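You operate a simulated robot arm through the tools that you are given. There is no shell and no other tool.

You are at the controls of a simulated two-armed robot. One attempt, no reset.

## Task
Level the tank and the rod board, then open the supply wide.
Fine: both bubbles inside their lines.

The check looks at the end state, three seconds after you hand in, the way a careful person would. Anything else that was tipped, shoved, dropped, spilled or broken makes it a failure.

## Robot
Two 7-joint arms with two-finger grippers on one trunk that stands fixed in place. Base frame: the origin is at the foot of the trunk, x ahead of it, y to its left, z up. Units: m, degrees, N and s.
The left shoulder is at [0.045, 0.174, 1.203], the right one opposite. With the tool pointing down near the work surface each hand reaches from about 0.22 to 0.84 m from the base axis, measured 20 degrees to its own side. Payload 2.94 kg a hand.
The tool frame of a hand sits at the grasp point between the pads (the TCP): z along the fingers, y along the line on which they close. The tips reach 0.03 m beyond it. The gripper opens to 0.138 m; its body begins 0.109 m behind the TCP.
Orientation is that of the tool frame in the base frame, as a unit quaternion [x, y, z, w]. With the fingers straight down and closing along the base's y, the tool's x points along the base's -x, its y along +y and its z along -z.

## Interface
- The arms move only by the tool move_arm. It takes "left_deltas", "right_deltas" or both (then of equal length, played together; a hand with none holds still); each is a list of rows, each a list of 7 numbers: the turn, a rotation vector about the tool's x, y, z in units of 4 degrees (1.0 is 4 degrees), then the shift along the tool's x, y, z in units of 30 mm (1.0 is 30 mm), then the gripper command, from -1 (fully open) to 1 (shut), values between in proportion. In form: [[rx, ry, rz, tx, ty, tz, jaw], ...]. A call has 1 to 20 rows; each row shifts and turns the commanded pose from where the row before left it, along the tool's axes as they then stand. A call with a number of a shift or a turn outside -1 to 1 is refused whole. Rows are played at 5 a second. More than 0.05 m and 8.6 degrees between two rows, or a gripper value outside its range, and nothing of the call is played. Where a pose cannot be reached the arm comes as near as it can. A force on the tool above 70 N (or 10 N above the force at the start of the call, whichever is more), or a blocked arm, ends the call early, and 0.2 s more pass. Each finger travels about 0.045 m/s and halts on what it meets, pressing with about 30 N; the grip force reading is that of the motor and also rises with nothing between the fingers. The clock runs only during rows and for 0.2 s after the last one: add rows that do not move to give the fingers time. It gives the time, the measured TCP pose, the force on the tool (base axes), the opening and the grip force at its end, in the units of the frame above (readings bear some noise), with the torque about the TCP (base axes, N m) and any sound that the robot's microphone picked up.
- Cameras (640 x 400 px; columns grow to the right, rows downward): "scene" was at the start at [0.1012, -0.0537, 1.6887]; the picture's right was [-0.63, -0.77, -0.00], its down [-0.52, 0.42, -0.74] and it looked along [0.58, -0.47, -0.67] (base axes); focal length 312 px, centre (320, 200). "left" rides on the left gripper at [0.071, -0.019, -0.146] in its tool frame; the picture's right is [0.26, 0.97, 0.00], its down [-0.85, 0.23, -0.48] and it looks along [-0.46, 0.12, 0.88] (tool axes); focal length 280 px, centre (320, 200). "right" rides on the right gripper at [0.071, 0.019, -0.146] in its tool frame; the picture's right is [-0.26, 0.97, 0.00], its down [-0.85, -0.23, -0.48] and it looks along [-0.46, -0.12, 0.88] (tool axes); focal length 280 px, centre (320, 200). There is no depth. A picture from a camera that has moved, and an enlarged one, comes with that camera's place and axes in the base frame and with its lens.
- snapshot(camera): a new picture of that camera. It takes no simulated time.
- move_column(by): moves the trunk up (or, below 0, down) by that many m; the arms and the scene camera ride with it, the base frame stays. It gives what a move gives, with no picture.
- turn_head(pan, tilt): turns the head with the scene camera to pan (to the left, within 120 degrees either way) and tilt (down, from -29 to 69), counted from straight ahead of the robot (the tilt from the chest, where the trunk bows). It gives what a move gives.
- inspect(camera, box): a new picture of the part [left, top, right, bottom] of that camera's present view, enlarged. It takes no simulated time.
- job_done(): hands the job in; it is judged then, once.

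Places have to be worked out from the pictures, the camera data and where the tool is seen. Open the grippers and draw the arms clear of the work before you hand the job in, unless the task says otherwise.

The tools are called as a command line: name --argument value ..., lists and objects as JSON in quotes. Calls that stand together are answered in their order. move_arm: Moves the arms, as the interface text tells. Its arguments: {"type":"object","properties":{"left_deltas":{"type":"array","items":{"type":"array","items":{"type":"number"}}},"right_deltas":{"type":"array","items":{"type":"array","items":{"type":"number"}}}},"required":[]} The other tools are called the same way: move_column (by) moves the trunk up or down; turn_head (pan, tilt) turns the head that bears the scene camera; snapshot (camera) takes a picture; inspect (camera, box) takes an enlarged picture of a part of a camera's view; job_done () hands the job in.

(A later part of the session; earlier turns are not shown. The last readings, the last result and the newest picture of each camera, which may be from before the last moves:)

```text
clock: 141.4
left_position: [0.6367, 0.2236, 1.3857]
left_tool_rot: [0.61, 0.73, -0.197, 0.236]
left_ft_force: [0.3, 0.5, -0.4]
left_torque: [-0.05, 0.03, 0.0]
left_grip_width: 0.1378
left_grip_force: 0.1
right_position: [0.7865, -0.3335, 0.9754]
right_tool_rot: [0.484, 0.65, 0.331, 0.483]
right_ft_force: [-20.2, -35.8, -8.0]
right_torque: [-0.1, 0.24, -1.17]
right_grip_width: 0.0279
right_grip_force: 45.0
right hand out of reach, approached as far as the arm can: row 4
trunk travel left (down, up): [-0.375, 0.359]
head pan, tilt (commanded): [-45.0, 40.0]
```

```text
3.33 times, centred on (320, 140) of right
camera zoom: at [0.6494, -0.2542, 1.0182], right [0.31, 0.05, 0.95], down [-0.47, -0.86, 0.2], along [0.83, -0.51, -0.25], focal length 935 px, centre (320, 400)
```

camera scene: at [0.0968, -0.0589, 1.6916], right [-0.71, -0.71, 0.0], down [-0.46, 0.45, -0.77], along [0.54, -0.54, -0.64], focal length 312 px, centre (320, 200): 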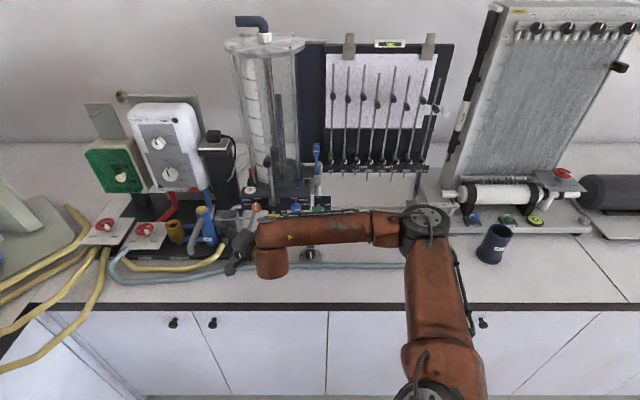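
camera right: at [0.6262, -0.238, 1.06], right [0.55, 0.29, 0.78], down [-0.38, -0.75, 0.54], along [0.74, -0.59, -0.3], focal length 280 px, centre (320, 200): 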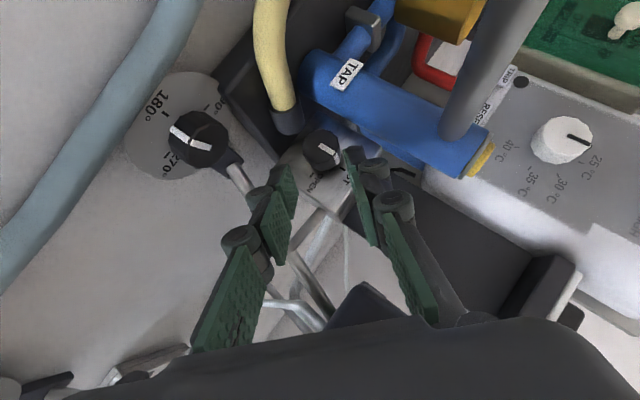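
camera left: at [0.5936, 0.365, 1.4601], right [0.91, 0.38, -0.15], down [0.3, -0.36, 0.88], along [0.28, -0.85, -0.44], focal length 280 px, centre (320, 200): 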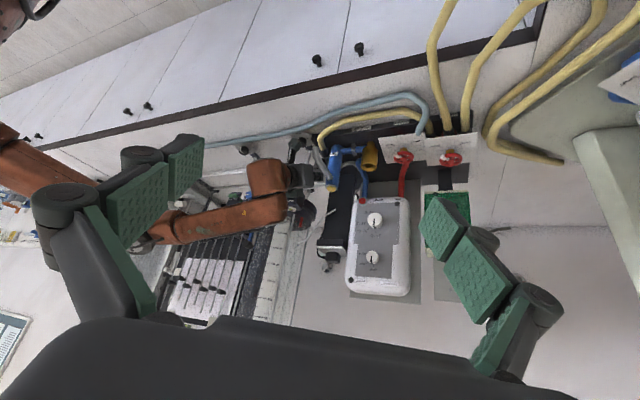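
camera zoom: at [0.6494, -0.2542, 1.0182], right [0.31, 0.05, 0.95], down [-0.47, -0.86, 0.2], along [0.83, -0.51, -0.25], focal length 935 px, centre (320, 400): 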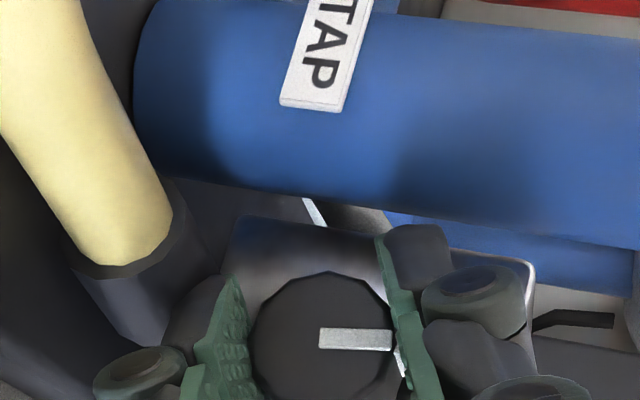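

The arm ran out of reach at 66° lean and pulled sideways (41 N), so I release at once and back straight out, then check the pointer and surroundings.

move_arm --right_deltas '[[0, 0, 0, 0, 0, 0, 0.478], [0, 0, 0, 0, 0, 0, 0.478], [0, 0, 0, 0, 0, -0.3, 0.478], [0, 0, 0, 0, 0, -0.6, 0.478], [0, 0, 0, 0, 0, -0.6, 0.478], [0, 0, 0, 0, 0, -0.6, 0.478], [0, 0, 0, 0, 0, 0, 0.478]]'

inspect --camera "right" --box '[240, 80, 400, 200]'

inspect --camera "scene" --box '[180, 180, 280, 260]'

```text
clock: 143.0
left_position: [0.6379, 0.227, 1.3852]
left_tool_rot: [0.611, 0.729, -0.199, 0.236]
left_ft_force: [0.8, -0.3, -0.3]
left_torque: [0.0, 0.02, 0.0]
left_grip_width: 0.1377
left_grip_force: 0.0
right_position: [0.7235, -0.3416, 0.9964]
right_tool_rot: [0.49, 0.635, 0.342, 0.49]
right_ft_force: [0.2, 0.6, -0.4]
right_torque: [0.01, 0.01, 0.0]
right_grip_width: 0.0362
right_grip_force: 0.1
trunk travel left (down, up): [-0.375, 0.359]
head pan, tilt (commanded): [-45.0, 40.0]
```

```text
3.33 times, centred on (320, 140) of right
camera zoom: at [0.5863, -0.26, 1.0359], right [0.29, 0.03, 0.96], down [-0.49, -0.86, 0.17], along [0.82, -0.51, -0.23], focal length 935 px, centre (320, 400)
```

zoom: 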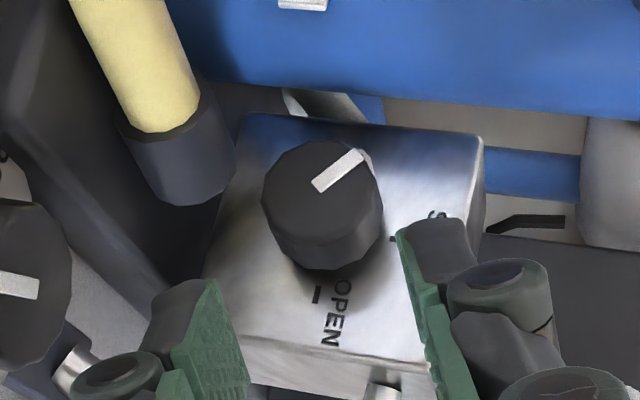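

```text
5.00 times, centred on (230, 220) of scene
camera zoom: at [0.097, -0.0591, 1.6916], right [-0.71, -0.71, 0.0], down [-0.46, 0.45, -0.77], along [0.54, -0.54, -0.64], focal length 1562 px, centre (770, 100)
```

zoom: 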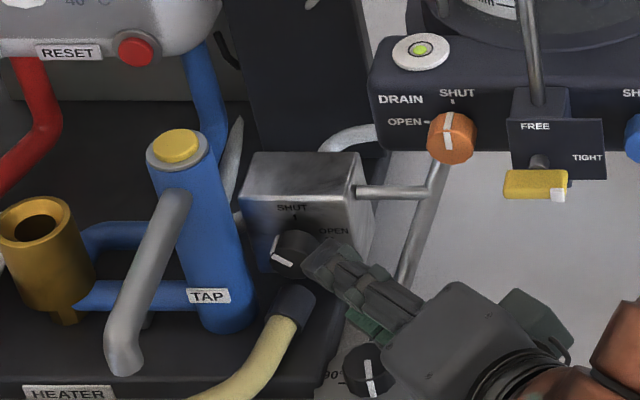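

The mishap turned the knob the wrong way: the pointer now stands about 40° left of SHUT, but it shows that a pad pressed on it does turn it. Better plan: with only the upper-left pad pressed against the knob's upper-left side, drag toward the upper right, which turns it clockwise. I set lean 54° again and go to a pre-position.

move_arm --right_deltas '[[0.707, 0, -0.707, 0, 0, 0, 0.478], [0.707, 0, -0.707, 0, 0, 0, 0.478], [0.707, 0, -0.707, 0, 0, 0, 0.478], [0, 0, 0, -0.34, 0.23, 0.685, 0.478], [0, 0, 0, -0.34, 0.23, 0.685, 0.478], [0, 0, 0, 0, 0, 0, 0.478]]'

inspect --camera "right" --box '[240, 80, 400, 200]'

```text
clock: 144.4
left_position: [0.6377, 0.2269, 1.3847]
left_tool_rot: [0.61, 0.729, -0.198, 0.237]
left_ft_force: [0.1, -0.4, 0.2]
left_torque: [0.03, 0.04, 0.0]
left_grip_width: 0.1378
left_grip_force: 0.0
right_position: [0.7691, -0.3584, 0.998]
right_tool_rot: [0.476, 0.693, 0.258, 0.476]
right_ft_force: [-0.9, 0.2, 0.3]
right_torque: [-0.01, -0.01, -0.03]
right_grip_width: 0.0357
right_grip_force: 0.0
trunk travel left (down, up): [-0.375, 0.359]
head pan, tilt (commanded): [-45.0, 40.0]
```

```text
3.33 times, centred on (320, 140) of right
camera zoom: at [0.6371, -0.2708, 1.046], right [0.43, 0.16, 0.89], down [-0.45, -0.82, 0.36], along [0.79, -0.55, -0.28], focal length 935 px, centre (320, 400)
```

zoom: 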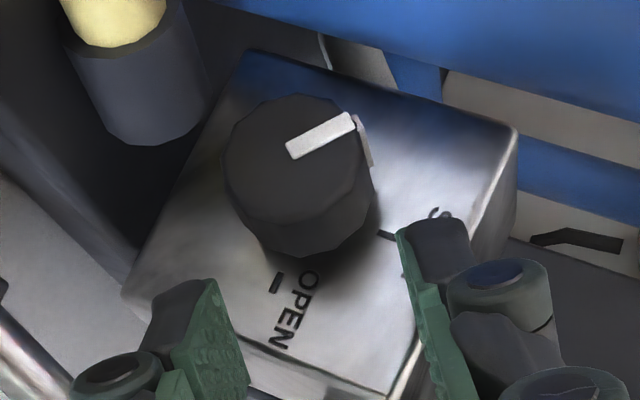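

The model predicts the knob's place within a pixel or two, and SHUT/OPEN marks are visible. I approach toward the knob by 26 mm with the open fingers (no contact expected).

move_arm --right_deltas '[[0, 0, 0, 0.309, 0.02, 0.309, 0.478], [0, 0, 0, 0.309, 0, 0.309, 0.478], [0, 0, 0, 0, 0, 0, 0.478]]'

inspect --camera "right" --box '[240, 80, 400, 200]'

```text
clock: 145.2
left_position: [0.6375, 0.2268, 1.3838]
left_tool_rot: [0.611, 0.729, -0.199, 0.236]
left_ft_force: [-0.7, 0.0, 0.4]
left_torque: [0.03, -0.02, 0.0]
left_grip_width: 0.138
left_grip_force: 0.0
right_position: [0.7835, -0.3415, 0.9851]
right_tool_rot: [0.477, 0.693, 0.257, 0.476]
right_ft_force: [-0.7, 0.7, -0.5]
right_torque: [-0.06, 0.01, 0.02]
right_grip_width: 0.0358
right_grip_force: 0.0
trunk travel left (down, up): [-0.375, 0.359]
head pan, tilt (commanded): [-45.0, 40.0]
```

```text
3.33 times, centred on (320, 140) of right
camera zoom: at [0.6528, -0.2553, 1.0313], right [0.43, 0.16, 0.89], down [-0.45, -0.82, 0.36], along [0.79, -0.55, -0.28], focal length 935 px, centre (320, 400)
```

zoom: 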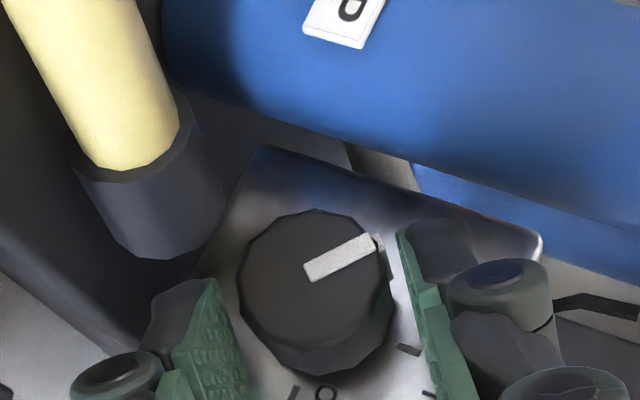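

Free of contact, with the pointer now near the upper pad. I press the upper-left pad onto the knob by moving toward the lower right and read the force.

move_arm --right_deltas '[[0, 0, 0, 0, -0.12, 0, 0.478], [0, 0, 0, 0, -0.1, 0, 0.478], [0, 0, 0, 0, 0, 0, 0.478]]'

inspect --camera "right" --box '[240, 80, 400, 200]'

```text
clock: 146.0
left_position: [0.6371, 0.228, 1.3845]
left_tool_rot: [0.611, 0.729, -0.198, 0.237]
left_ft_force: [-0.6, 0.1, 0.7]
left_torque: [0.0, 0.02, 0.01]
left_grip_width: 0.1381
left_grip_force: 0.1
right_position: [0.782, -0.3445, 0.979]
right_tool_rot: [0.476, 0.693, 0.258, 0.476]
right_ft_force: [3.0, 2.2, 4.5]
right_torque: [0.06, -0.12, 0.05]
right_grip_width: 0.0398
right_grip_force: 2.9
trunk travel left (down, up): [-0.375, 0.359]
head pan, tilt (commanded): [-45.0, 40.0]
```

```text
3.33 times, centred on (320, 140) of right
camera zoom: at [0.6503, -0.2577, 1.0267], right [0.42, 0.16, 0.89], down [-0.45, -0.82, 0.36], along [0.79, -0.55, -0.27], focal length 935 px, centre (320, 400)
```

zoom: 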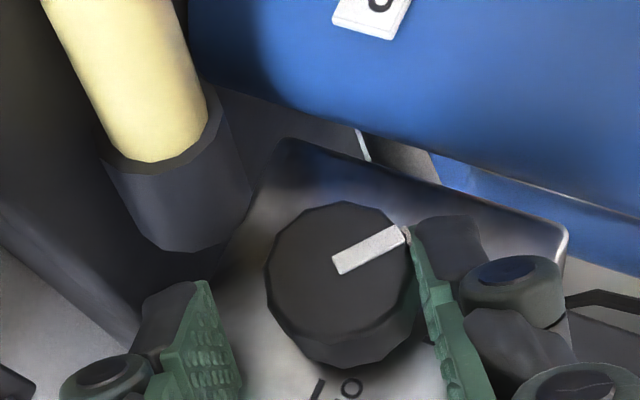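

The finger yields when pressed (only ~6 N). To press harder I offset the hand further and let the gripper motor close against the knob with just this one pad.

move_arm --right_deltas '[[0, 0, 0, 0, -0.13, 0, 0.65], [0, 0, 0, 0, -0.1, 0, 0.85], [0, 0, 0, 0, 0, 0, 1], [0, 0, 0, 0, 0, 0, 1]]'

inspect --camera "right" --box '[240, 80, 400, 200]'

```text
clock: 147.0
left_position: [0.6391, 0.231, 1.3839]
left_tool_rot: [0.61, 0.728, -0.2, 0.238]
left_ft_force: [0.4, -0.3, 0.4]
left_torque: [0.02, -0.03, -0.01]
left_grip_width: 0.138
left_grip_force: 0.1
right_position: [0.7832, -0.3424, 0.9836]
right_tool_rot: [0.471, 0.69, 0.264, 0.481]
right_ft_force: [33.4, 16.6, 29.3]
right_torque: [0.12, -1.29, -0.61]
right_grip_width: 0.0276
right_grip_force: 36.4
trunk travel left (down, up): [-0.375, 0.359]
head pan, tilt (commanded): [-45.0, 40.0]
```

```text
3.33 times, centred on (320, 140) of right
camera zoom: at [0.6501, -0.2561, 1.0291], right [0.41, 0.16, 0.9], down [-0.45, -0.82, 0.35], along [0.8, -0.55, -0.26], focal length 935 px, centre (320, 400)
```

zoom: 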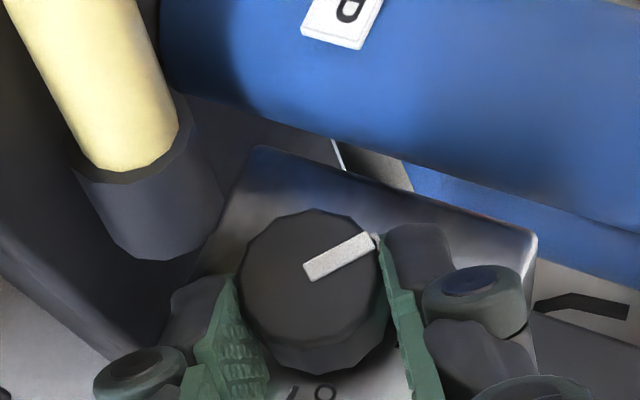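

Now the upper pad carries about 47 N. I drag 9 mm toward the upper right in small steps and see whether the knob turns clockwise.

move_arm --right_deltas '[[0, 0, 0, -0.07, 0, -0.07, 1], [0, 0, 0, -0.07, 0, -0.07, 1], [0, 0, 0, -0.07, 0, -0.07, 1], [0, 0, 0, 0, 0, 0, 1]]'

inspect --camera "right" --box '[240, 80, 400, 200]'

```text
clock: 148.0
left_position: [0.6453, 0.2331, 1.382]
left_tool_rot: [0.61, 0.729, -0.202, 0.235]
left_ft_force: [-1.3, -0.3, -0.1]
left_torque: [0.04, -0.04, 0.04]
left_grip_width: 0.138
left_grip_force: 0.1
right_position: [0.782, -0.3427, 0.984]
right_tool_rot: [0.47, 0.694, 0.265, 0.477]
right_ft_force: [34.4, 31.9, 20.7]
right_torque: [0.76, -0.71, 0.46]
right_grip_width: 0.0277
right_grip_force: 45.0
trunk travel left (down, up): [-0.375, 0.359]
head pan, tilt (commanded): [-45.0, 40.0]
```

```text
3.33 times, centred on (320, 140) of right
camera zoom: at [0.6495, -0.2576, 1.0307], right [0.41, 0.17, 0.9], down [-0.44, -0.83, 0.36], along [0.8, -0.54, -0.27], focal length 935 px, centre (320, 400)
```

zoom: 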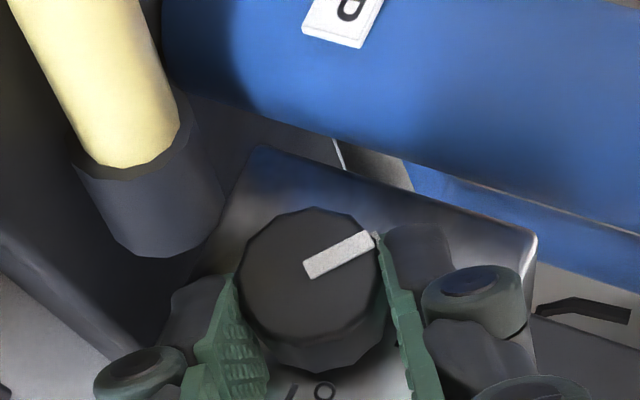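

Both pads hold the knob firmly, so it cannot slip; a full grip transmits plenty of torque. I'll therefore ratchet with the full grip in short strokes between about 40° and 61° lean. First I relax the offset, open slightly and re-centre.

move_arm --right_deltas '[[0, 0, 0, 0.085, 0.2, 0.085, 1], [0, 0, 0, 0.085, 0.197, 0.085, 1], [0, 0, 0, 0, 0, 0, 0.493], [0, 0, 0, 0, 0, 0, 0.493], [0, 0, 0, 0, 0, 0, 0.493]]'

inspect --camera "right" --box '[240, 80, 400, 200]'

```text
clock: 149.2
left_position: [0.6353, 0.2261, 1.3852]
left_tool_rot: [0.61, 0.73, -0.198, 0.237]
left_ft_force: [-0.7, -0.6, -0.5]
left_torque: [0.0, 0.0, 0.0]
left_grip_width: 0.1378
left_grip_force: 0.1
right_position: [0.782, -0.3456, 0.9813]
right_tool_rot: [0.477, 0.693, 0.257, 0.475]
right_ft_force: [-0.7, 0.9, 0.6]
right_torque: [0.0, -0.03, 0.03]
right_grip_width: 0.0357
right_grip_force: 0.2
trunk travel left (down, up): [-0.375, 0.359]
head pan, tilt (commanded): [-45.0, 40.0]
```

```text
3.33 times, centred on (320, 140) of right
camera zoom: at [0.6505, -0.258, 1.0303], right [0.43, 0.16, 0.89], down [-0.45, -0.82, 0.36], along [0.79, -0.55, -0.28], focal length 935 px, centre (320, 400)
```

zoom: 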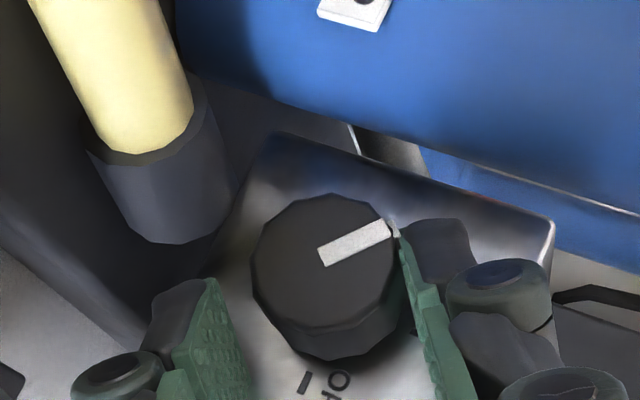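

Slightly off-centre: I shift 3.5 mm, swing back to 40° lean, close, and turn clockwise 21°.

move_arm --right_deltas '[[0, 0, 0, 0, 0.12, 0, 0.493], [0.707, 0, -0.707, 0, 0.057, 0, 0.493], [0.707, 0, -0.707, 0, 0.057, 0, 0.493], [0.707, 0, -0.707, 0, 0.057, 0, 0.493], [0.354, 0, -0.354, 0, 0.028, 0, 0.493], [0, 0, 0, 0, 0, 0, 1], [0, 0, 0, 0, 0, 0, 1], [0, 0, 0, 0, 0, 0, 1]]'

inspect --camera "right" --box '[240, 80, 400, 200]'

move_arm --right_deltas '[[-0.707, 0, 0.707, 0, -0.057, 0, 1], [-0.707, 0, 0.707, 0, -0.057, 0, 1], [-0.707, 0, 0.707, 0, -0.057, 0, 1], [-0.707, 0, 0.707, 0, -0.057, 0, 1], [-0.707, 0, 0.707, 0, -0.057, 0, 1], [0, 0, 0, 0, 0, 0, 1]]'

inspect --camera "right" --box '[240, 80, 400, 200]'

```text
clock: 151.0
left_position: [0.6373, 0.2254, 1.3856]
left_tool_rot: [0.61, 0.73, -0.198, 0.236]
left_ft_force: [-1.1, -0.1, -0.8]
left_torque: [0.06, 0.0, 0.0]
left_grip_width: 0.138
left_grip_force: 0.0
right_position: [0.786, -0.3407, 0.9903]
right_tool_rot: [0.454, 0.752, 0.155, 0.453]
right_ft_force: [-6.4, -3.1, -4.3]
right_torque: [-0.09, 0.14, -0.06]
right_grip_width: 0.0283
right_grip_force: 45.5
trunk travel left (down, up): [-0.375, 0.359]
head pan, tilt (commanded): [-45.0, 40.0]
```

```text
3.33 times, centred on (320, 140) of right
camera zoom: at [0.664, -0.2451, 1.0437], right [0.57, 0.31, 0.76], down [-0.37, -0.74, 0.57], along [0.74, -0.6, -0.31], focal length 935 px, centre (320, 400)
```

zoom: 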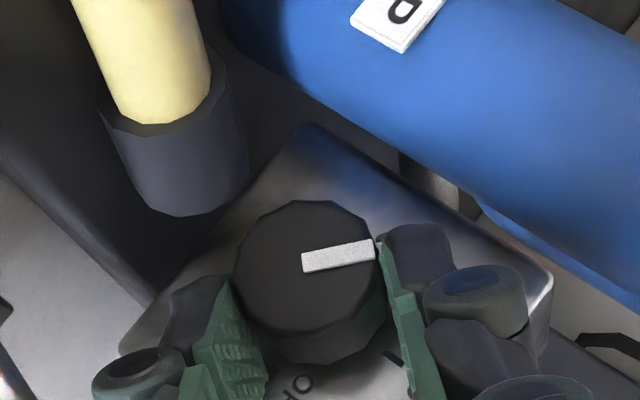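

```text
clock: 152.4
left_position: [0.6389, 0.2254, 1.3846]
left_tool_rot: [0.61, 0.729, -0.198, 0.238]
left_ft_force: [-0.1, 0.4, 0.1]
left_torque: [-0.01, -0.01, 0.0]
left_grip_width: 0.1381
left_grip_force: 0.0
right_position: [0.7828, -0.344, 0.982]
right_tool_rot: [0.484, 0.665, 0.3, 0.483]
right_ft_force: [-7.9, -3.3, -7.2]
right_torque: [-0.21, 0.11, -0.17]
right_grip_width: 0.0285
right_grip_force: 45.2
trunk travel left (down, up): [-0.375, 0.359]
head pan, tilt (commanded): [-45.0, 40.0]
```

```text
3.33 times, centred on (320, 140) of right
camera zoom: at [0.648, -0.2609, 1.0275], right [0.36, 0.09, 0.93], down [-0.47, -0.84, 0.27], along [0.81, -0.53, -0.26], focal length 935 px, centre (320, 400)
```

zoom: 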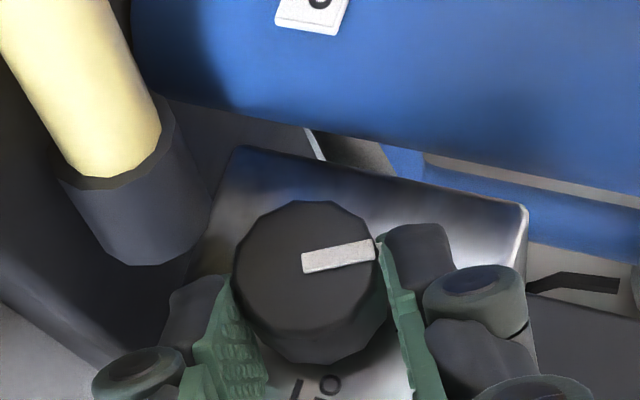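

It works: the knob turned with the hand by 20°, the pointer is now 28° left of SHUT. I repeat the ratchet stroke: open, swing back 22°, close, turn 22°.

move_arm --right_deltas '[[0, 0, 0, 0, 0, 0, 0.493], [0, 0, 0, 0, -0.04, 0, 0.493], [0.707, 0, -0.707, 0, 0.057, 0, 0.493], [0.707, 0, -0.707, 0, 0.057, 0, 0.493], [0.707, 0, -0.707, 0, 0.057, 0, 0.493], [0.707, 0, -0.707, 0, 0.057, 0, 0.493], [0.707, 0, -0.707, 0, 0.057, 0, 0.493], [0.354, 0, -0.354, 0, 0.028, 0, 0.493], [0, 0, 0, 0, 0, 0, 1], [0, 0, 0, 0, 0, 0, 1], [0, 0, 0, 0, 0, 0, 1], [-0.707, 0, 0.707, 0, -0.057, 0, 1], [-0.707, 0, 0.707, 0, -0.057, 0, 1], [-0.707, 0, 0.707, 0, -0.057, 0, 1], [-0.707, 0, 0.707, 0, -0.057, 0, 1], [-0.707, 0, 0.707, 0, -0.057, 0, 1], [-0.354, 0, 0.354, 0, -0.028, 0, 1], [0, 0, 0, 0, 0, 0, 1]]'

inspect --camera "right" --box '[240, 80, 400, 200]'

```text
clock: 156.2
left_position: [0.638, 0.2268, 1.385]
left_tool_rot: [0.611, 0.729, -0.199, 0.236]
left_ft_force: [-0.3, -0.6, -0.5]
left_torque: [0.01, 0.03, 0.02]
left_grip_width: 0.138
left_grip_force: 0.1
right_position: [0.7821, -0.3447, 0.9823]
right_tool_rot: [0.484, 0.666, 0.3, 0.483]
right_ft_force: [1.2, 1.2, -2.3]
right_torque: [-0.01, 0.03, -0.13]
right_grip_width: 0.0282
right_grip_force: 45.0
trunk travel left (down, up): [-0.375, 0.359]
head pan, tilt (commanded): [-45.0, 40.0]
```

```text
3.33 times, centred on (320, 140) of right
camera zoom: at [0.6476, -0.2608, 1.0274], right [0.36, 0.09, 0.93], down [-0.47, -0.84, 0.27], along [0.81, -0.53, -0.26], focal length 935 px, centre (320, 400)
```

zoom: 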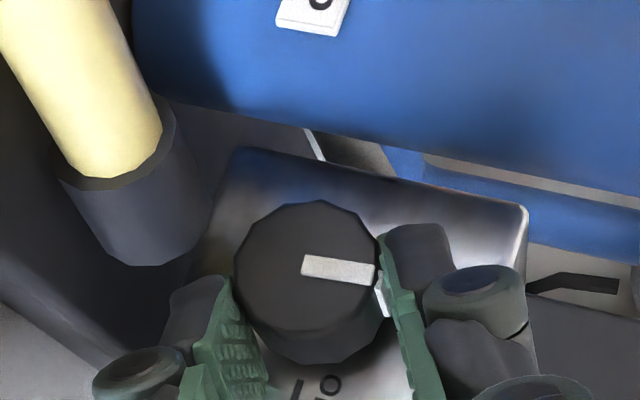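

Another ~21°: the pointer is nearly back at SHUT. I repeat the same stroke.

move_arm --right_deltas '[[0, 0, 0, 0, 0, 0, 0.493], [0, 0, 0, 0, 0, 0, 0.493], [0.707, 0, -0.707, 0, 0.057, 0, 0.493], [0.707, 0, -0.707, 0, 0.057, 0, 0.493], [0.707, 0, -0.707, 0, 0.057, 0, 0.493], [0.707, 0, -0.707, 0, 0.057, 0, 0.493], [0.707, 0, -0.707, 0, 0.057, 0, 0.493], [0.354, 0, -0.354, 0, 0.028, 0, 0.493], [0, 0, 0, 0, 0, 0, 1], [0, 0, 0, 0, 0, 0, 1], [0, 0, 0, 0, 0, 0, 1], [-0.707, 0, 0.707, 0, -0.057, 0, 1], [-0.707, 0, 0.707, 0, -0.057, 0, 1], [-0.707, 0, 0.707, 0, -0.057, 0, 1], [-0.707, 0, 0.707, 0, -0.057, 0, 1], [-0.707, 0, 0.707, 0, -0.057, 0, 1], [-0.354, 0, 0.354, 0, -0.028, 0, 1], [0, 0, 0, 0, 0, 0, 1]]'

inspect --camera "right" --box '[240, 80, 400, 200]'

```text
clock: 160.0
left_position: [0.637, 0.2263, 1.3853]
left_tool_rot: [0.611, 0.729, -0.198, 0.236]
left_ft_force: [0.2, 0.2, 0.0]
left_torque: [-0.01, -0.01, -0.02]
left_grip_width: 0.138
left_grip_force: 0.1
right_position: [0.7815, -0.3446, 0.9832]
right_tool_rot: [0.484, 0.665, 0.3, 0.483]
right_ft_force: [-2.1, -2.1, -1.3]
right_torque: [-0.13, 0.39, 0.14]
right_grip_width: 0.0281
right_grip_force: 44.4
trunk travel left (down, up): [-0.375, 0.359]
head pan, tilt (commanded): [-45.0, 40.0]
```

```text
3.33 times, centred on (320, 140) of right
camera zoom: at [0.6472, -0.2613, 1.0279], right [0.36, 0.09, 0.93], down [-0.47, -0.84, 0.27], along [0.81, -0.53, -0.26], focal length 935 px, centre (320, 400)
```

zoom: 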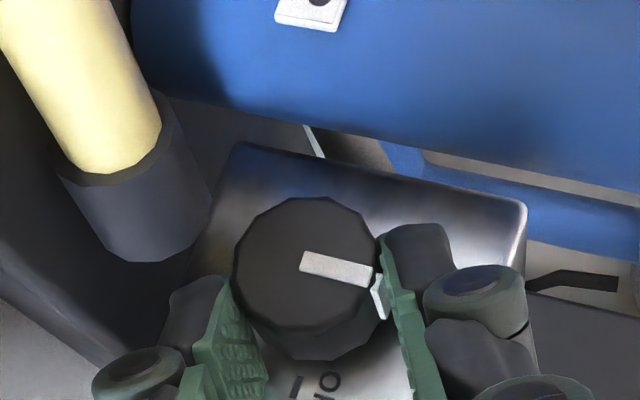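

This stroke moved it only to SHUT and then the pads slipped, as if SHUT were a stop for clockwise turning. I test once more to be sure: another full clockwise stroke, reading the torque midway.

move_arm --right_deltas '[[0, 0, 0, 0, 0, 0, 0.493], [0, 0, 0, 0, 0, 0, 0.493], [1, 0, -1, 0, 0.081, 0, 0.493], [1, 0, -1, 0, 0.081, 0, 0.493], [1, 0, -1, 0, 0.081, 0, 0.493], [1, 0, -1, 0, 0.081, 0, 0.493], [0, 0, 0, 0, 0, 0, 1], [0, 0, 0, 0, 0, 0, 1], [0, 0, 0, 0, 0, 0, 1], [-0.707, 0, 0.707, 0, -0.057, 0, 1], [-0.707, 0, 0.707, 0, -0.057, 0, 1], [-0.707, 0, 0.707, 0, -0.057, 0, 1], [0, 0, 0, 0, 0, 0, 1]]'

inspect --camera "right" --box '[240, 80, 400, 200]'

```text
clock: 162.8
left_position: [0.6384, 0.2271, 1.3831]
left_tool_rot: [0.611, 0.729, -0.198, 0.236]
left_ft_force: [0.1, 0.1, -0.5]
left_torque: [-0.01, 0.0, -0.03]
left_grip_width: 0.1383
left_grip_force: 0.0
right_position: [0.7829, -0.3433, 0.9874]
right_tool_rot: [0.47, 0.713, 0.225, 0.468]
right_ft_force: [-0.1, 0.0, -1.3]
right_torque: [-0.72, 0.2, 0.12]
right_grip_width: 0.0276
right_grip_force: 44.9
trunk travel left (down, up): [-0.375, 0.359]
head pan, tilt (commanded): [-45.0, 40.0]
```

```text
3.33 times, centred on (320, 140) of right
camera zoom: at [0.6549, -0.2538, 1.0379], right [0.48, 0.21, 0.85], down [-0.42, -0.8, 0.43], along [0.77, -0.57, -0.29], focal length 935 px, centre (320, 400)
```

zoom: 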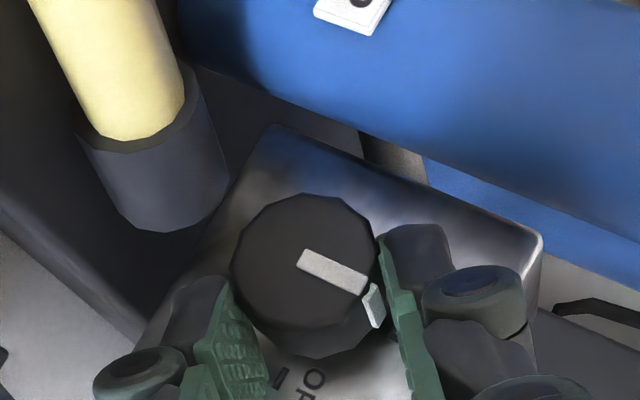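

The torque about the knob's axis climbs to 0.65 N·m with no movement, so clockwise is against a hard stop at SHUT: this valve opens counter-clockwise, round to OPEN. I now ratchet counter-clockwise.

move_arm --right_deltas '[[1, 0, -1, 0, 0.081, 0, 1], [1, 0, -1, 0, 0.081, 0, 1], [0, 0, 0, 0, 0, 0, 0.493], [0, 0, 0, 0, 0, 0, 0.493], [-1, 0, 1, 0, -0.081, 0, 0.493], [-1, 0, 1, 0, -0.081, 0, 0.493], [-1, 0, 1, 0, -0.081, 0, 0.493], [-1, 0, 1, 0, -0.081, 0, 0.493], [0, 0, 0, 0, 0, 0, 1], [0, 0, 0, 0, 0, 0, 1], [0, 0, 0, 0, 0, 0, 1], [1, 0, -1, 0, 0.081, 0, 1], [1, 0, -1, 0, 0.081, 0, 1], [1, 0, -1, 0, 0.081, 0, 1], [1, 0, -1, 0, 0.081, 0, 1], [0, 0, 0, 0, 0, 0, 1]]'

inspect --camera "right" --box '[240, 80, 400, 200]'

```text
clock: 166.2
left_position: [0.6379, 0.2269, 1.3841]
left_tool_rot: [0.61, 0.729, -0.199, 0.236]
left_ft_force: [-0.2, -0.2, 0.7]
left_torque: [0.01, -0.03, 0.01]
left_grip_width: 0.1379
left_grip_force: 0.1
right_position: [0.7864, -0.3424, 0.991]
right_tool_rot: [0.45, 0.759, 0.139, 0.449]
right_ft_force: [0.8, 1.4, -2.8]
right_torque: [0.06, 0.13, -0.2]
right_grip_width: 0.0279
right_grip_force: 45.1
trunk travel left (down, up): [-0.375, 0.359]
head pan, tilt (commanded): [-45.0, 40.0]
```

```text
3.33 times, centred on (320, 140) of right
camera zoom: at [0.6641, -0.2443, 1.0465], right [0.59, 0.32, 0.74], down [-0.35, -0.72, 0.6], along [0.73, -0.61, -0.31], focal length 935 px, centre (320, 400)
```

zoom: 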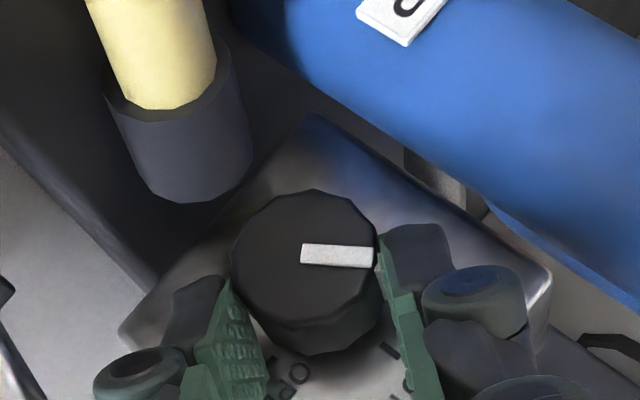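

It turned 34° counter-clockwise, smoothly. I continue ratcheting, about two strokes per call.

move_arm --right_deltas '[[0, 0, 0, 0, 0, 0, 0.493], [0, 0, 0, 0, 0, 0, 0.493], [-1, 0, 1, 0, -0.081, 0, 0.493], [-1, 0, 1, 0, -0.081, 0, 0.493], [-1, 0, 1, 0, -0.081, 0, 0.493], [-1, 0, 1, 0, -0.081, 0, 0.493], [0, 0, 0, 0, 0, 0, 1], [0, 0, 0, 0, 0, 0, 1], [0, 0, 0, 0, 0, 0, 1], [1, 0, -1, 0, 0.081, 0, 1], [1, 0, -1, 0, 0.081, 0, 1], [1, 0, -1, 0, 0.081, 0, 1], [1, 0, -1, 0, 0.081, 0, 1], [0, 0, 0, 0, 0, 0, 0.493], [0, 0, 0, 0, 0, 0, 0.493], [-1, 0, 1, 0, -0.081, 0, 0.493], [-1, 0, 1, 0, -0.081, 0, 0.493], [-1, 0, 1, 0, -0.081, 0, 0.493], [-1, 0, 1, 0, -0.081, 0, 0.493]]'

inspect --camera "right" --box '[240, 80, 400, 200]'

```text
clock: 170.2
left_position: [0.6387, 0.2276, 1.3831]
left_tool_rot: [0.61, 0.729, -0.199, 0.237]
left_ft_force: [0.1, 0.2, -1.0]
left_torque: [0.04, 0.0, 0.02]
left_grip_width: 0.138
left_grip_force: 0.0
right_position: [0.7797, -0.3464, 0.9866]
right_tool_rot: [0.485, 0.661, 0.306, 0.484]
right_ft_force: [-0.3, 0.4, 0.3]
right_torque: [0.01, 0.05, -0.02]
right_grip_width: 0.0351
right_grip_force: 0.1
trunk travel left (down, up): [-0.375, 0.359]
head pan, tilt (commanded): [-45.0, 40.0]
```

```text
3.33 times, centred on (320, 140) of right
camera zoom: at [0.645, -0.2637, 1.0295], right [0.35, 0.09, 0.93], down [-0.47, -0.84, 0.25], along [0.81, -0.53, -0.25], focal length 935 px, centre (320, 400)
```

zoom: 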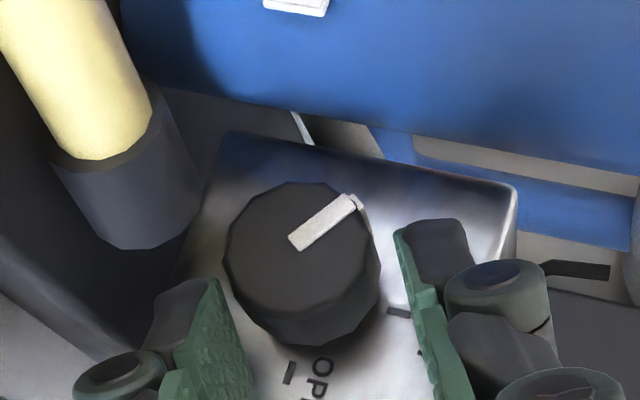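

Progress to about 50° left of SHUT. The hand drifted ~4 mm outward and 2–3 mm sideways, so I correct that first, then continue: close, turn, open, swing back, close, turn.

move_arm --right_deltas '[[0, 0, 0, 0.09, -0.085, 0.09, 0.493], [0, 0, 0, 0, 0, 0, 1], [0, 0, 0, 0, 0, 0, 1], [0, 0, 0, 0, 0, 0, 1], [1, 0, -1, 0, 0.081, 0, 1], [1, 0, -1, 0, 0.081, 0, 1], [1, 0, -1, 0, 0.081, 0, 1], [1, 0, -1, 0, 0.081, 0, 1], [0, 0, 0, 0, 0, 0, 0.493], [0, 0, 0, 0, 0, 0, 0.493], [-1, 0, 1, 0, -0.081, 0, 0.493], [-1, 0, 1, 0, -0.081, 0, 0.493], [-1, 0, 1, 0, -0.081, 0, 0.493], [-1, 0, 1, 0, -0.081, 0, 0.493], [0, 0, 0, 0, 0, 0, 0.493]]'

inspect --camera "right" --box '[240, 80, 400, 200]'

```text
clock: 173.4
left_position: [0.6384, 0.2269, 1.3841]
left_tool_rot: [0.611, 0.729, -0.199, 0.237]
left_ft_force: [-0.8, -0.4, -0.5]
left_torque: [-0.02, -0.02, 0.02]
left_grip_width: 0.1379
left_grip_force: 0.1
right_position: [0.7813, -0.3451, 0.9822]
right_tool_rot: [0.485, 0.661, 0.306, 0.484]
right_ft_force: [-1.0, -0.6, 1.0]
right_torque: [0.01, 0.01, 0.02]
right_grip_width: 0.0351
right_grip_force: 0.1
trunk travel left (down, up): [-0.375, 0.359]
head pan, tilt (commanded): [-45.0, 40.0]
```

```text
3.33 times, centred on (320, 140) of right
camera zoom: at [0.646, -0.2623, 1.0261], right [0.35, 0.09, 0.93], down [-0.47, -0.84, 0.26], along [0.81, -0.53, -0.25], focal length 935 px, centre (320, 400)
```

zoom: 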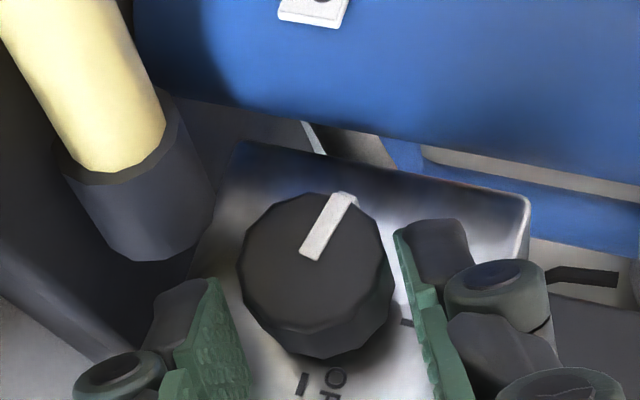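

Now 74° left of SHUT and well centred. I continue with two strokes in one call.

move_arm --right_deltas '[[0, 0, 0, 0, 0, 0, 1], [0, 0, 0, 0, 0, 0, 1], [0, 0, 0, 0, 0, 0, 1], [1, 0, -1, 0, 0.081, 0, 1], [1, 0, -1, 0, 0.081, 0, 1], [1, 0, -1, 0, 0.081, 0, 1], [1, 0, -1, 0, 0.081, 0, 1], [0, 0, 0, 0, 0, 0, 0.493], [0, 0, 0, 0, 0, 0, 0.493], [-1, 0, 1, 0, -0.081, 0, 0.493], [-1, 0, 1, 0, -0.081, 0, 0.493], [-1, 0, 1, 0, -0.081, 0, 0.493], [-1, 0, 1, 0, -0.081, 0, 0.493], [0, 0, 0, 0, 0, 0, 1], [0, 0, 0, 0, 0, 0, 1], [0, 0, 0, 0, 0, 0, 1], [1, 0, -1, 0, 0.081, 0, 1], [1, 0, -1, 0, 0.081, 0, 1], [1, 0, -1, 0, 0.081, 0, 1], [1, 0, -1, 0, 0.081, 0, 1]]'

inspect --camera "right" --box '[240, 80, 400, 200]'

```text
clock: 177.6
left_position: [0.639, 0.2278, 1.3838]
left_tool_rot: [0.611, 0.729, -0.2, 0.236]
left_ft_force: [-0.2, 0.7, 0.5]
left_torque: [-0.01, 0.02, 0.02]
left_grip_width: 0.1379
left_grip_force: 0.1
right_position: [0.7856, -0.3418, 0.9916]
right_tool_rot: [0.45, 0.759, 0.141, 0.45]
right_ft_force: [11.5, 2.7, 7.5]
right_torque: [0.2, -0.23, -0.14]
right_grip_width: 0.0277
right_grip_force: 44.9
trunk travel left (down, up): [-0.375, 0.359]
head pan, tilt (commanded): [-45.0, 40.0]
```

```text
3.33 times, centred on (320, 140) of right
camera zoom: at [0.6637, -0.2445, 1.0463], right [0.59, 0.32, 0.74], down [-0.35, -0.72, 0.59], along [0.73, -0.61, -0.31], focal length 935 px, centre (320, 400)
```

zoom: 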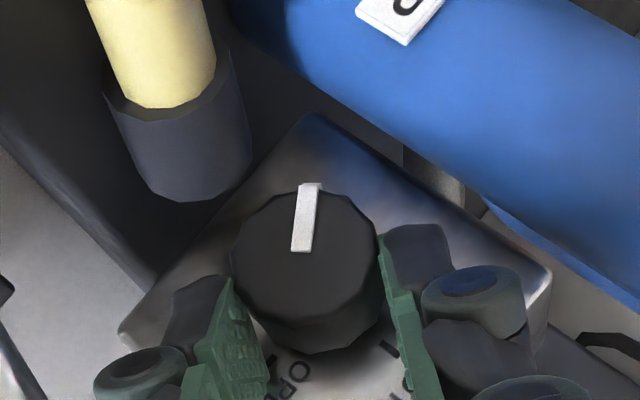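

119° now. I continue: open, swing back, close, turn, open, swing back.

move_arm --right_deltas '[[0, 0, 0, 0, 0, 0, 0.493], [0, 0, 0, 0, 0.035, 0, 0.493], [-1, 0, 1, 0, -0.081, 0, 0.493], [-1, 0, 1, 0, -0.081, 0, 0.493], [-1, 0, 1, 0, -0.081, 0, 0.493], [-1, 0, 1, 0, -0.081, 0, 0.493], [0, 0, 0, 0, 0, 0, 1], [0, 0, 0, 0, 0, 0, 1], [0, 0, 0, 0, 0, 0, 1], [1, 0, -1, 0, 0.081, 0, 1], [1, 0, -1, 0, 0.081, 0, 1], [1, 0, -1, 0, 0.081, 0, 1], [1, 0, -1, 0, 0.081, 0, 1], [0, 0, 0, 0, 0, 0, 0.493], [0, 0, 0, 0, 0, 0, 0.493], [-1, 0, 1, 0, -0.081, 0, 0.493], [-1, 0, 1, 0, -0.081, 0, 0.493], [-1, 0, 1, 0, -0.081, 0, 0.493], [-1, 0, 1, 0, -0.081, 0, 0.493]]'

inspect --camera "right" --box '[240, 80, 400, 200]'

```text
clock: 181.6
left_position: [0.6385, 0.2256, 1.3854]
left_tool_rot: [0.611, 0.729, -0.199, 0.236]
left_ft_force: [0.2, -0.1, 0.1]
left_torque: [-0.02, -0.01, -0.02]
left_grip_width: 0.1378
left_grip_force: 0.0
right_position: [0.7809, -0.3478, 0.9854]
right_tool_rot: [0.484, 0.661, 0.306, 0.485]
right_ft_force: [0.6, -0.3, 0.3]
right_torque: [0.02, 0.01, -0.04]
right_grip_width: 0.0355
right_grip_force: 0.0
trunk travel left (down, up): [-0.375, 0.359]
head pan, tilt (commanded): [-45.0, 40.0]
```

```text
3.33 times, centred on (320, 140) of right
camera zoom: at [0.6452, -0.2637, 1.0286], right [0.35, 0.09, 0.93], down [-0.47, -0.84, 0.25], along [0.81, -0.53, -0.25], focal length 935 px, centre (320, 400)
```

zoom: 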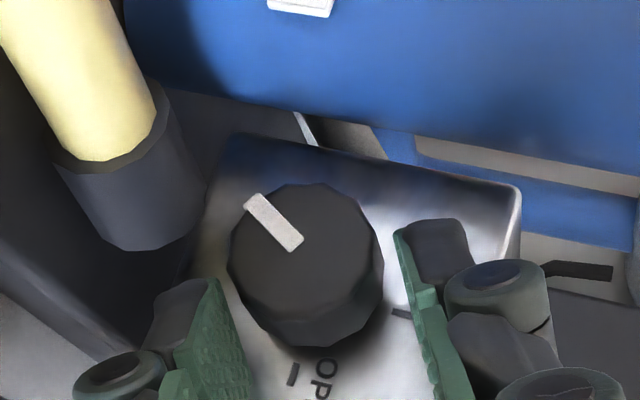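

About 145° now. I correct the 3 mm drift and run two more strokes.

move_arm --right_deltas '[[0, 0, 0, 0.075, -0.05, 0.075, 0.493], [0, 0, 0, 0, 0, 0, 1], [0, 0, 0, 0, 0, 0, 1], [1, 0, -1, 0, 0.081, 0, 1], [1, 0, -1, 0, 0.081, 0, 1], [1, 0, -1, 0, 0.081, 0, 1], [1, 0, -1, 0, 0.081, 0, 1], [0, 0, 0, 0, 0, 0, 0.493], [0, 0, 0, 0, 0, 0, 0.493], [-1, 0, 1, 0, -0.081, 0, 0.493], [-1, 0, 1, 0, -0.081, 0, 0.493], [-1, 0, 1, 0, -0.081, 0, 0.493], [-1, 0, 1, 0, -0.081, 0, 0.493], [0, 0, 0, 0, 0, 0, 1], [0, 0, 0, 0, 0, 0, 1], [1, 0, -1, 0, 0.081, 0, 1], [1, 0, -1, 0, 0.081, 0, 1], [1, 0, -1, 0, 0.081, 0, 1], [1, 0, -1, 0, 0.081, 0, 1]]'

inspect --camera "right" --box '[240, 80, 400, 200]'

```text
clock: 185.6
left_position: [0.6388, 0.2274, 1.3851]
left_tool_rot: [0.611, 0.729, -0.199, 0.236]
left_ft_force: [0.5, 0.7, 0.4]
left_torque: [-0.03, -0.01, -0.01]
left_grip_width: 0.1382
left_grip_force: 0.0
right_position: [0.7851, -0.3409, 0.9912]
right_tool_rot: [0.451, 0.758, 0.14, 0.45]
right_ft_force: [8.0, 1.3, 5.5]
right_torque: [-0.05, -0.4, -0.17]
right_grip_width: 0.0281
right_grip_force: 45.0
trunk travel left (down, up): [-0.375, 0.359]
head pan, tilt (commanded): [-45.0, 40.0]
```

```text
3.33 times, centred on (320, 140) of right
camera zoom: at [0.6642, -0.244, 1.0459], right [0.59, 0.32, 0.74], down [-0.35, -0.72, 0.59], along [0.73, -0.61, -0.31], focal length 935 px, centre (320, 400)
```

zoom: 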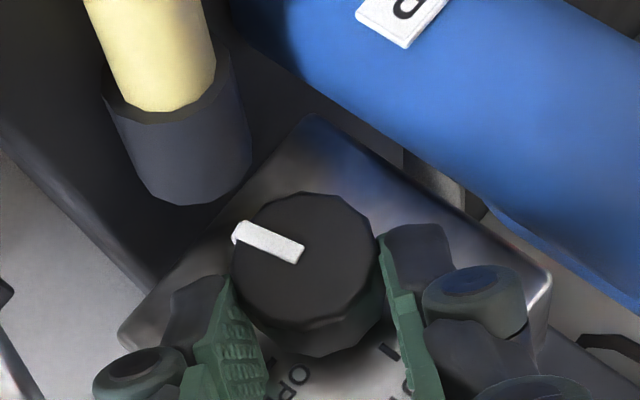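

197° now. Next: open, swing back, close, turn, open, swing back, with the small centring correction.

move_arm --right_deltas '[[0, 0, 0, 0, 0, 0, 0.493], [0, 0, 0, 0, 0.02, 0, 0.493], [-1, 0, 1, 0, -0.081, 0, 0.493], [-1, 0, 1, 0, -0.081, 0, 0.493], [-1, 0, 1, 0, -0.081, 0, 0.493], [-1, 0, 1, 0, -0.081, 0, 0.493], [0, 0, 0, 0.05, -0.03, 0.05, 0.493], [0, 0, 0, 0, 0, 0, 1], [0, 0, 0, 0, 0, 0, 1], [1, 0, -1, 0, 0.081, 0, 1], [1, 0, -1, 0, 0.081, 0, 1], [1, 0, -1, 0, 0.081, 0, 1], [1, 0, -1, 0, 0.081, 0, 1], [0, 0, 0, 0, 0, 0, 0.493], [0, 0, 0, 0, 0, 0, 0.493], [-1, 0, 1, 0, -0.081, 0, 0.493], [-1, 0, 1, 0, -0.081, 0, 0.493], [-1, 0, 1, 0, -0.081, 0, 0.493], [-1, 0, 1, 0, -0.081, 0, 0.493]]'

inspect --camera "right" --box '[240, 80, 400, 200]'

```text
clock: 189.6
left_position: [0.6379, 0.2275, 1.3843]
left_tool_rot: [0.61, 0.729, -0.198, 0.237]
left_ft_force: [-0.6, 0.1, -0.7]
left_torque: [-0.01, 0.0, -0.02]
left_grip_width: 0.1379
left_grip_force: 0.1
right_position: [0.7809, -0.3464, 0.9817]
right_tool_rot: [0.485, 0.661, 0.306, 0.484]
right_ft_force: [0.1, -0.9, 0.7]
right_torque: [0.0, 0.04, -0.01]
right_grip_width: 0.0352
right_grip_force: 0.0
trunk travel left (down, up): [-0.375, 0.359]
head pan, tilt (commanded): [-45.0, 40.0]
```

```text
3.33 times, centred on (320, 140) of right
camera zoom: at [0.6465, -0.2627, 1.0264], right [0.35, 0.09, 0.93], down [-0.47, -0.84, 0.25], along [0.81, -0.53, -0.25], focal length 935 px, centre (320, 400)
```

zoom: 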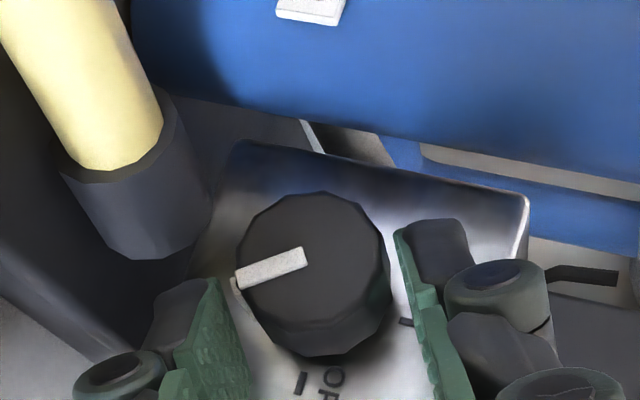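

216° now and centred. The pointer is near the lower pad, as it was near the upper one before, which gripped fine. Two more strokes.

move_arm --right_deltas '[[0, 0, 0, 0, 0, 0, 1], [0, 0, 0, 0, 0, 0, 1], [1, 0, -1, 0, 0.081, 0, 1], [1, 0, -1, 0, 0.081, 0, 1], [1, 0, -1, 0, 0.081, 0, 1], [1, 0, -1, 0, 0.081, 0, 1], [0, 0, 0, 0, 0, 0, 0.493], [0, 0, 0, 0, 0, 0, 0.493], [-1, 0, 1, 0, -0.081, 0, 0.493], [-1, 0, 1, 0, -0.081, 0, 0.493], [-1, 0, 1, 0, -0.081, 0, 0.493], [-1, 0, 1, 0, -0.081, 0, 0.493], [0, 0, 0, 0.03, -0.02, 0.03, 0.493]]'

inspect --camera "right" --box '[240, 80, 400, 200]'

```text
clock: 192.4
left_position: [0.6376, 0.2271, 1.385]
left_tool_rot: [0.611, 0.729, -0.199, 0.236]
left_ft_force: [-0.3, 0.0, 0.3]
left_torque: [-0.02, 0.06, -0.02]
left_grip_width: 0.1377
left_grip_force: 0.2
right_position: [0.7825, -0.3447, 0.983]
right_tool_rot: [0.484, 0.662, 0.306, 0.484]
right_ft_force: [-0.1, 0.1, -0.3]
right_torque: [-0.04, -0.03, -0.01]
right_grip_width: 0.0354
right_grip_force: 0.0
trunk travel left (down, up): [-0.375, 0.359]
head pan, tilt (commanded): [-45.0, 40.0]
```

```text
3.33 times, centred on (320, 140) of right
camera zoom: at [0.6467, -0.2621, 1.0257], right [0.35, 0.09, 0.93], down [-0.47, -0.84, 0.26], along [0.81, -0.53, -0.25], focal length 935 px, centre (320, 400)
```

zoom: 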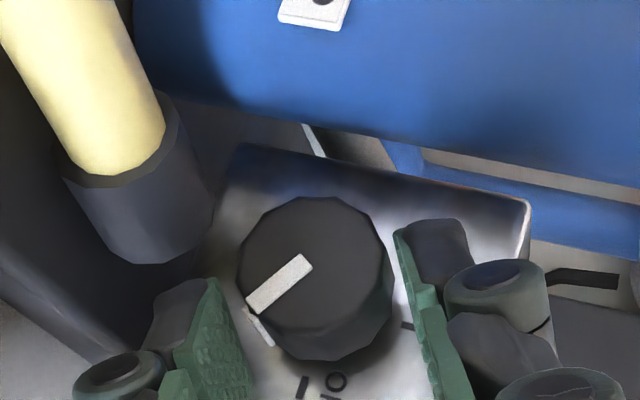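

About 236°. Roughly 34° remain to OPEN. I do a full stroke, re-grip, and look.

move_arm --right_deltas '[[0, 0, 0, 0, 0, 0, 1], [0, 0, 0, 0, 0, 0, 1], [1, 0, -1, 0, 0.081, 0, 1], [1, 0, -1, 0, 0.081, 0, 1], [1, 0, -1, 0, 0.081, 0, 1], [1, 0, -1, 0, 0.081, 0, 1], [0, 0, 0, 0, 0, 0, 0.493], [0, 0, 0, 0, 0, 0, 0.493], [-1, 0, 1, 0, -0.081, 0, 0.493], [-1, 0, 1, 0, -0.081, 0, 0.493], [-1, 0, 1, 0, -0.081, 0, 0.493], [-1, 0, 1, 0, -0.081, 0, 0.493], [0, 0, 0, 0.03, -0.02, 0.03, 0.493]]'

inspect --camera "right" --box '[240, 80, 400, 200]'

```text
clock: 195.2
left_position: [0.6388, 0.2275, 1.3839]
left_tool_rot: [0.611, 0.729, -0.199, 0.236]
left_ft_force: [-0.4, 0.0, -0.2]
left_torque: [0.02, -0.01, -0.03]
left_grip_width: 0.1384
left_grip_force: 0.1
right_position: [0.7811, -0.346, 0.9822]
right_tool_rot: [0.484, 0.662, 0.306, 0.484]
right_ft_force: [-0.1, 0.1, 0.3]
right_torque: [0.04, 0.01, -0.01]
right_grip_width: 0.0352
right_grip_force: 0.2
trunk travel left (down, up): [-0.375, 0.359]
head pan, tilt (commanded): [-45.0, 40.0]
```

```text
3.33 times, centred on (320, 140) of right
camera zoom: at [0.6463, -0.2618, 1.0252], right [0.35, 0.09, 0.93], down [-0.47, -0.84, 0.26], along [0.81, -0.53, -0.25], focal length 935 px, centre (320, 400)
```

zoom: 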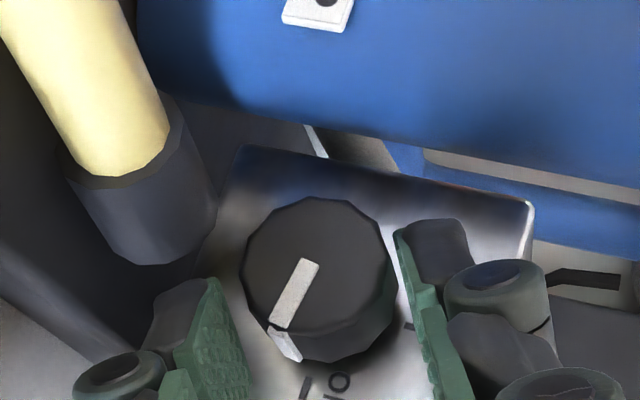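

About 8° short of OPEN. I grip and turn 11° and read the torque.

move_arm --right_deltas '[[0, 0, 0, 0, 0, 0, 1], [0, 0, 0, 0, 0, 0, 1], [1, 0, -1, 0, 0.081, 0, 1], [1, 0, -1, 0, 0.081, 0, 1], [0, 0, 0, 0, 0, 0, 1]]'

inspect --camera "right" --box '[240, 80, 400, 200]'

```text
clock: 196.4
left_position: [0.6378, 0.2261, 1.3846]
left_tool_rot: [0.611, 0.729, -0.199, 0.237]
left_ft_force: [-0.5, -0.3, 0.4]
left_torque: [0.01, -0.01, -0.04]
left_grip_width: 0.1378
left_grip_force: 0.0
right_position: [0.7828, -0.3428, 0.9872]
right_tool_rot: [0.469, 0.714, 0.224, 0.47]
right_ft_force: [5.1, 1.2, 9.4]
right_torque: [0.04, -0.37, 0.3]
right_grip_width: 0.028
right_grip_force: 44.3
trunk travel left (down, up): [-0.375, 0.359]
head pan, tilt (commanded): [-45.0, 40.0]
```

```text
3.33 times, centred on (320, 140) of right
camera zoom: at [0.6549, -0.2533, 1.0368], right [0.47, 0.21, 0.85], down [-0.42, -0.8, 0.43], along [0.77, -0.57, -0.29], focal length 935 px, centre (320, 400)
```

zoom: 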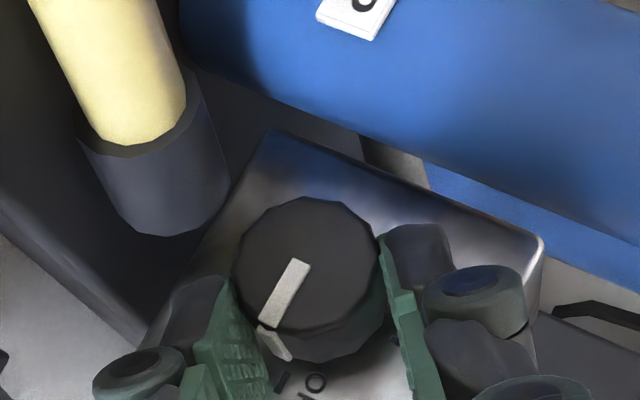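

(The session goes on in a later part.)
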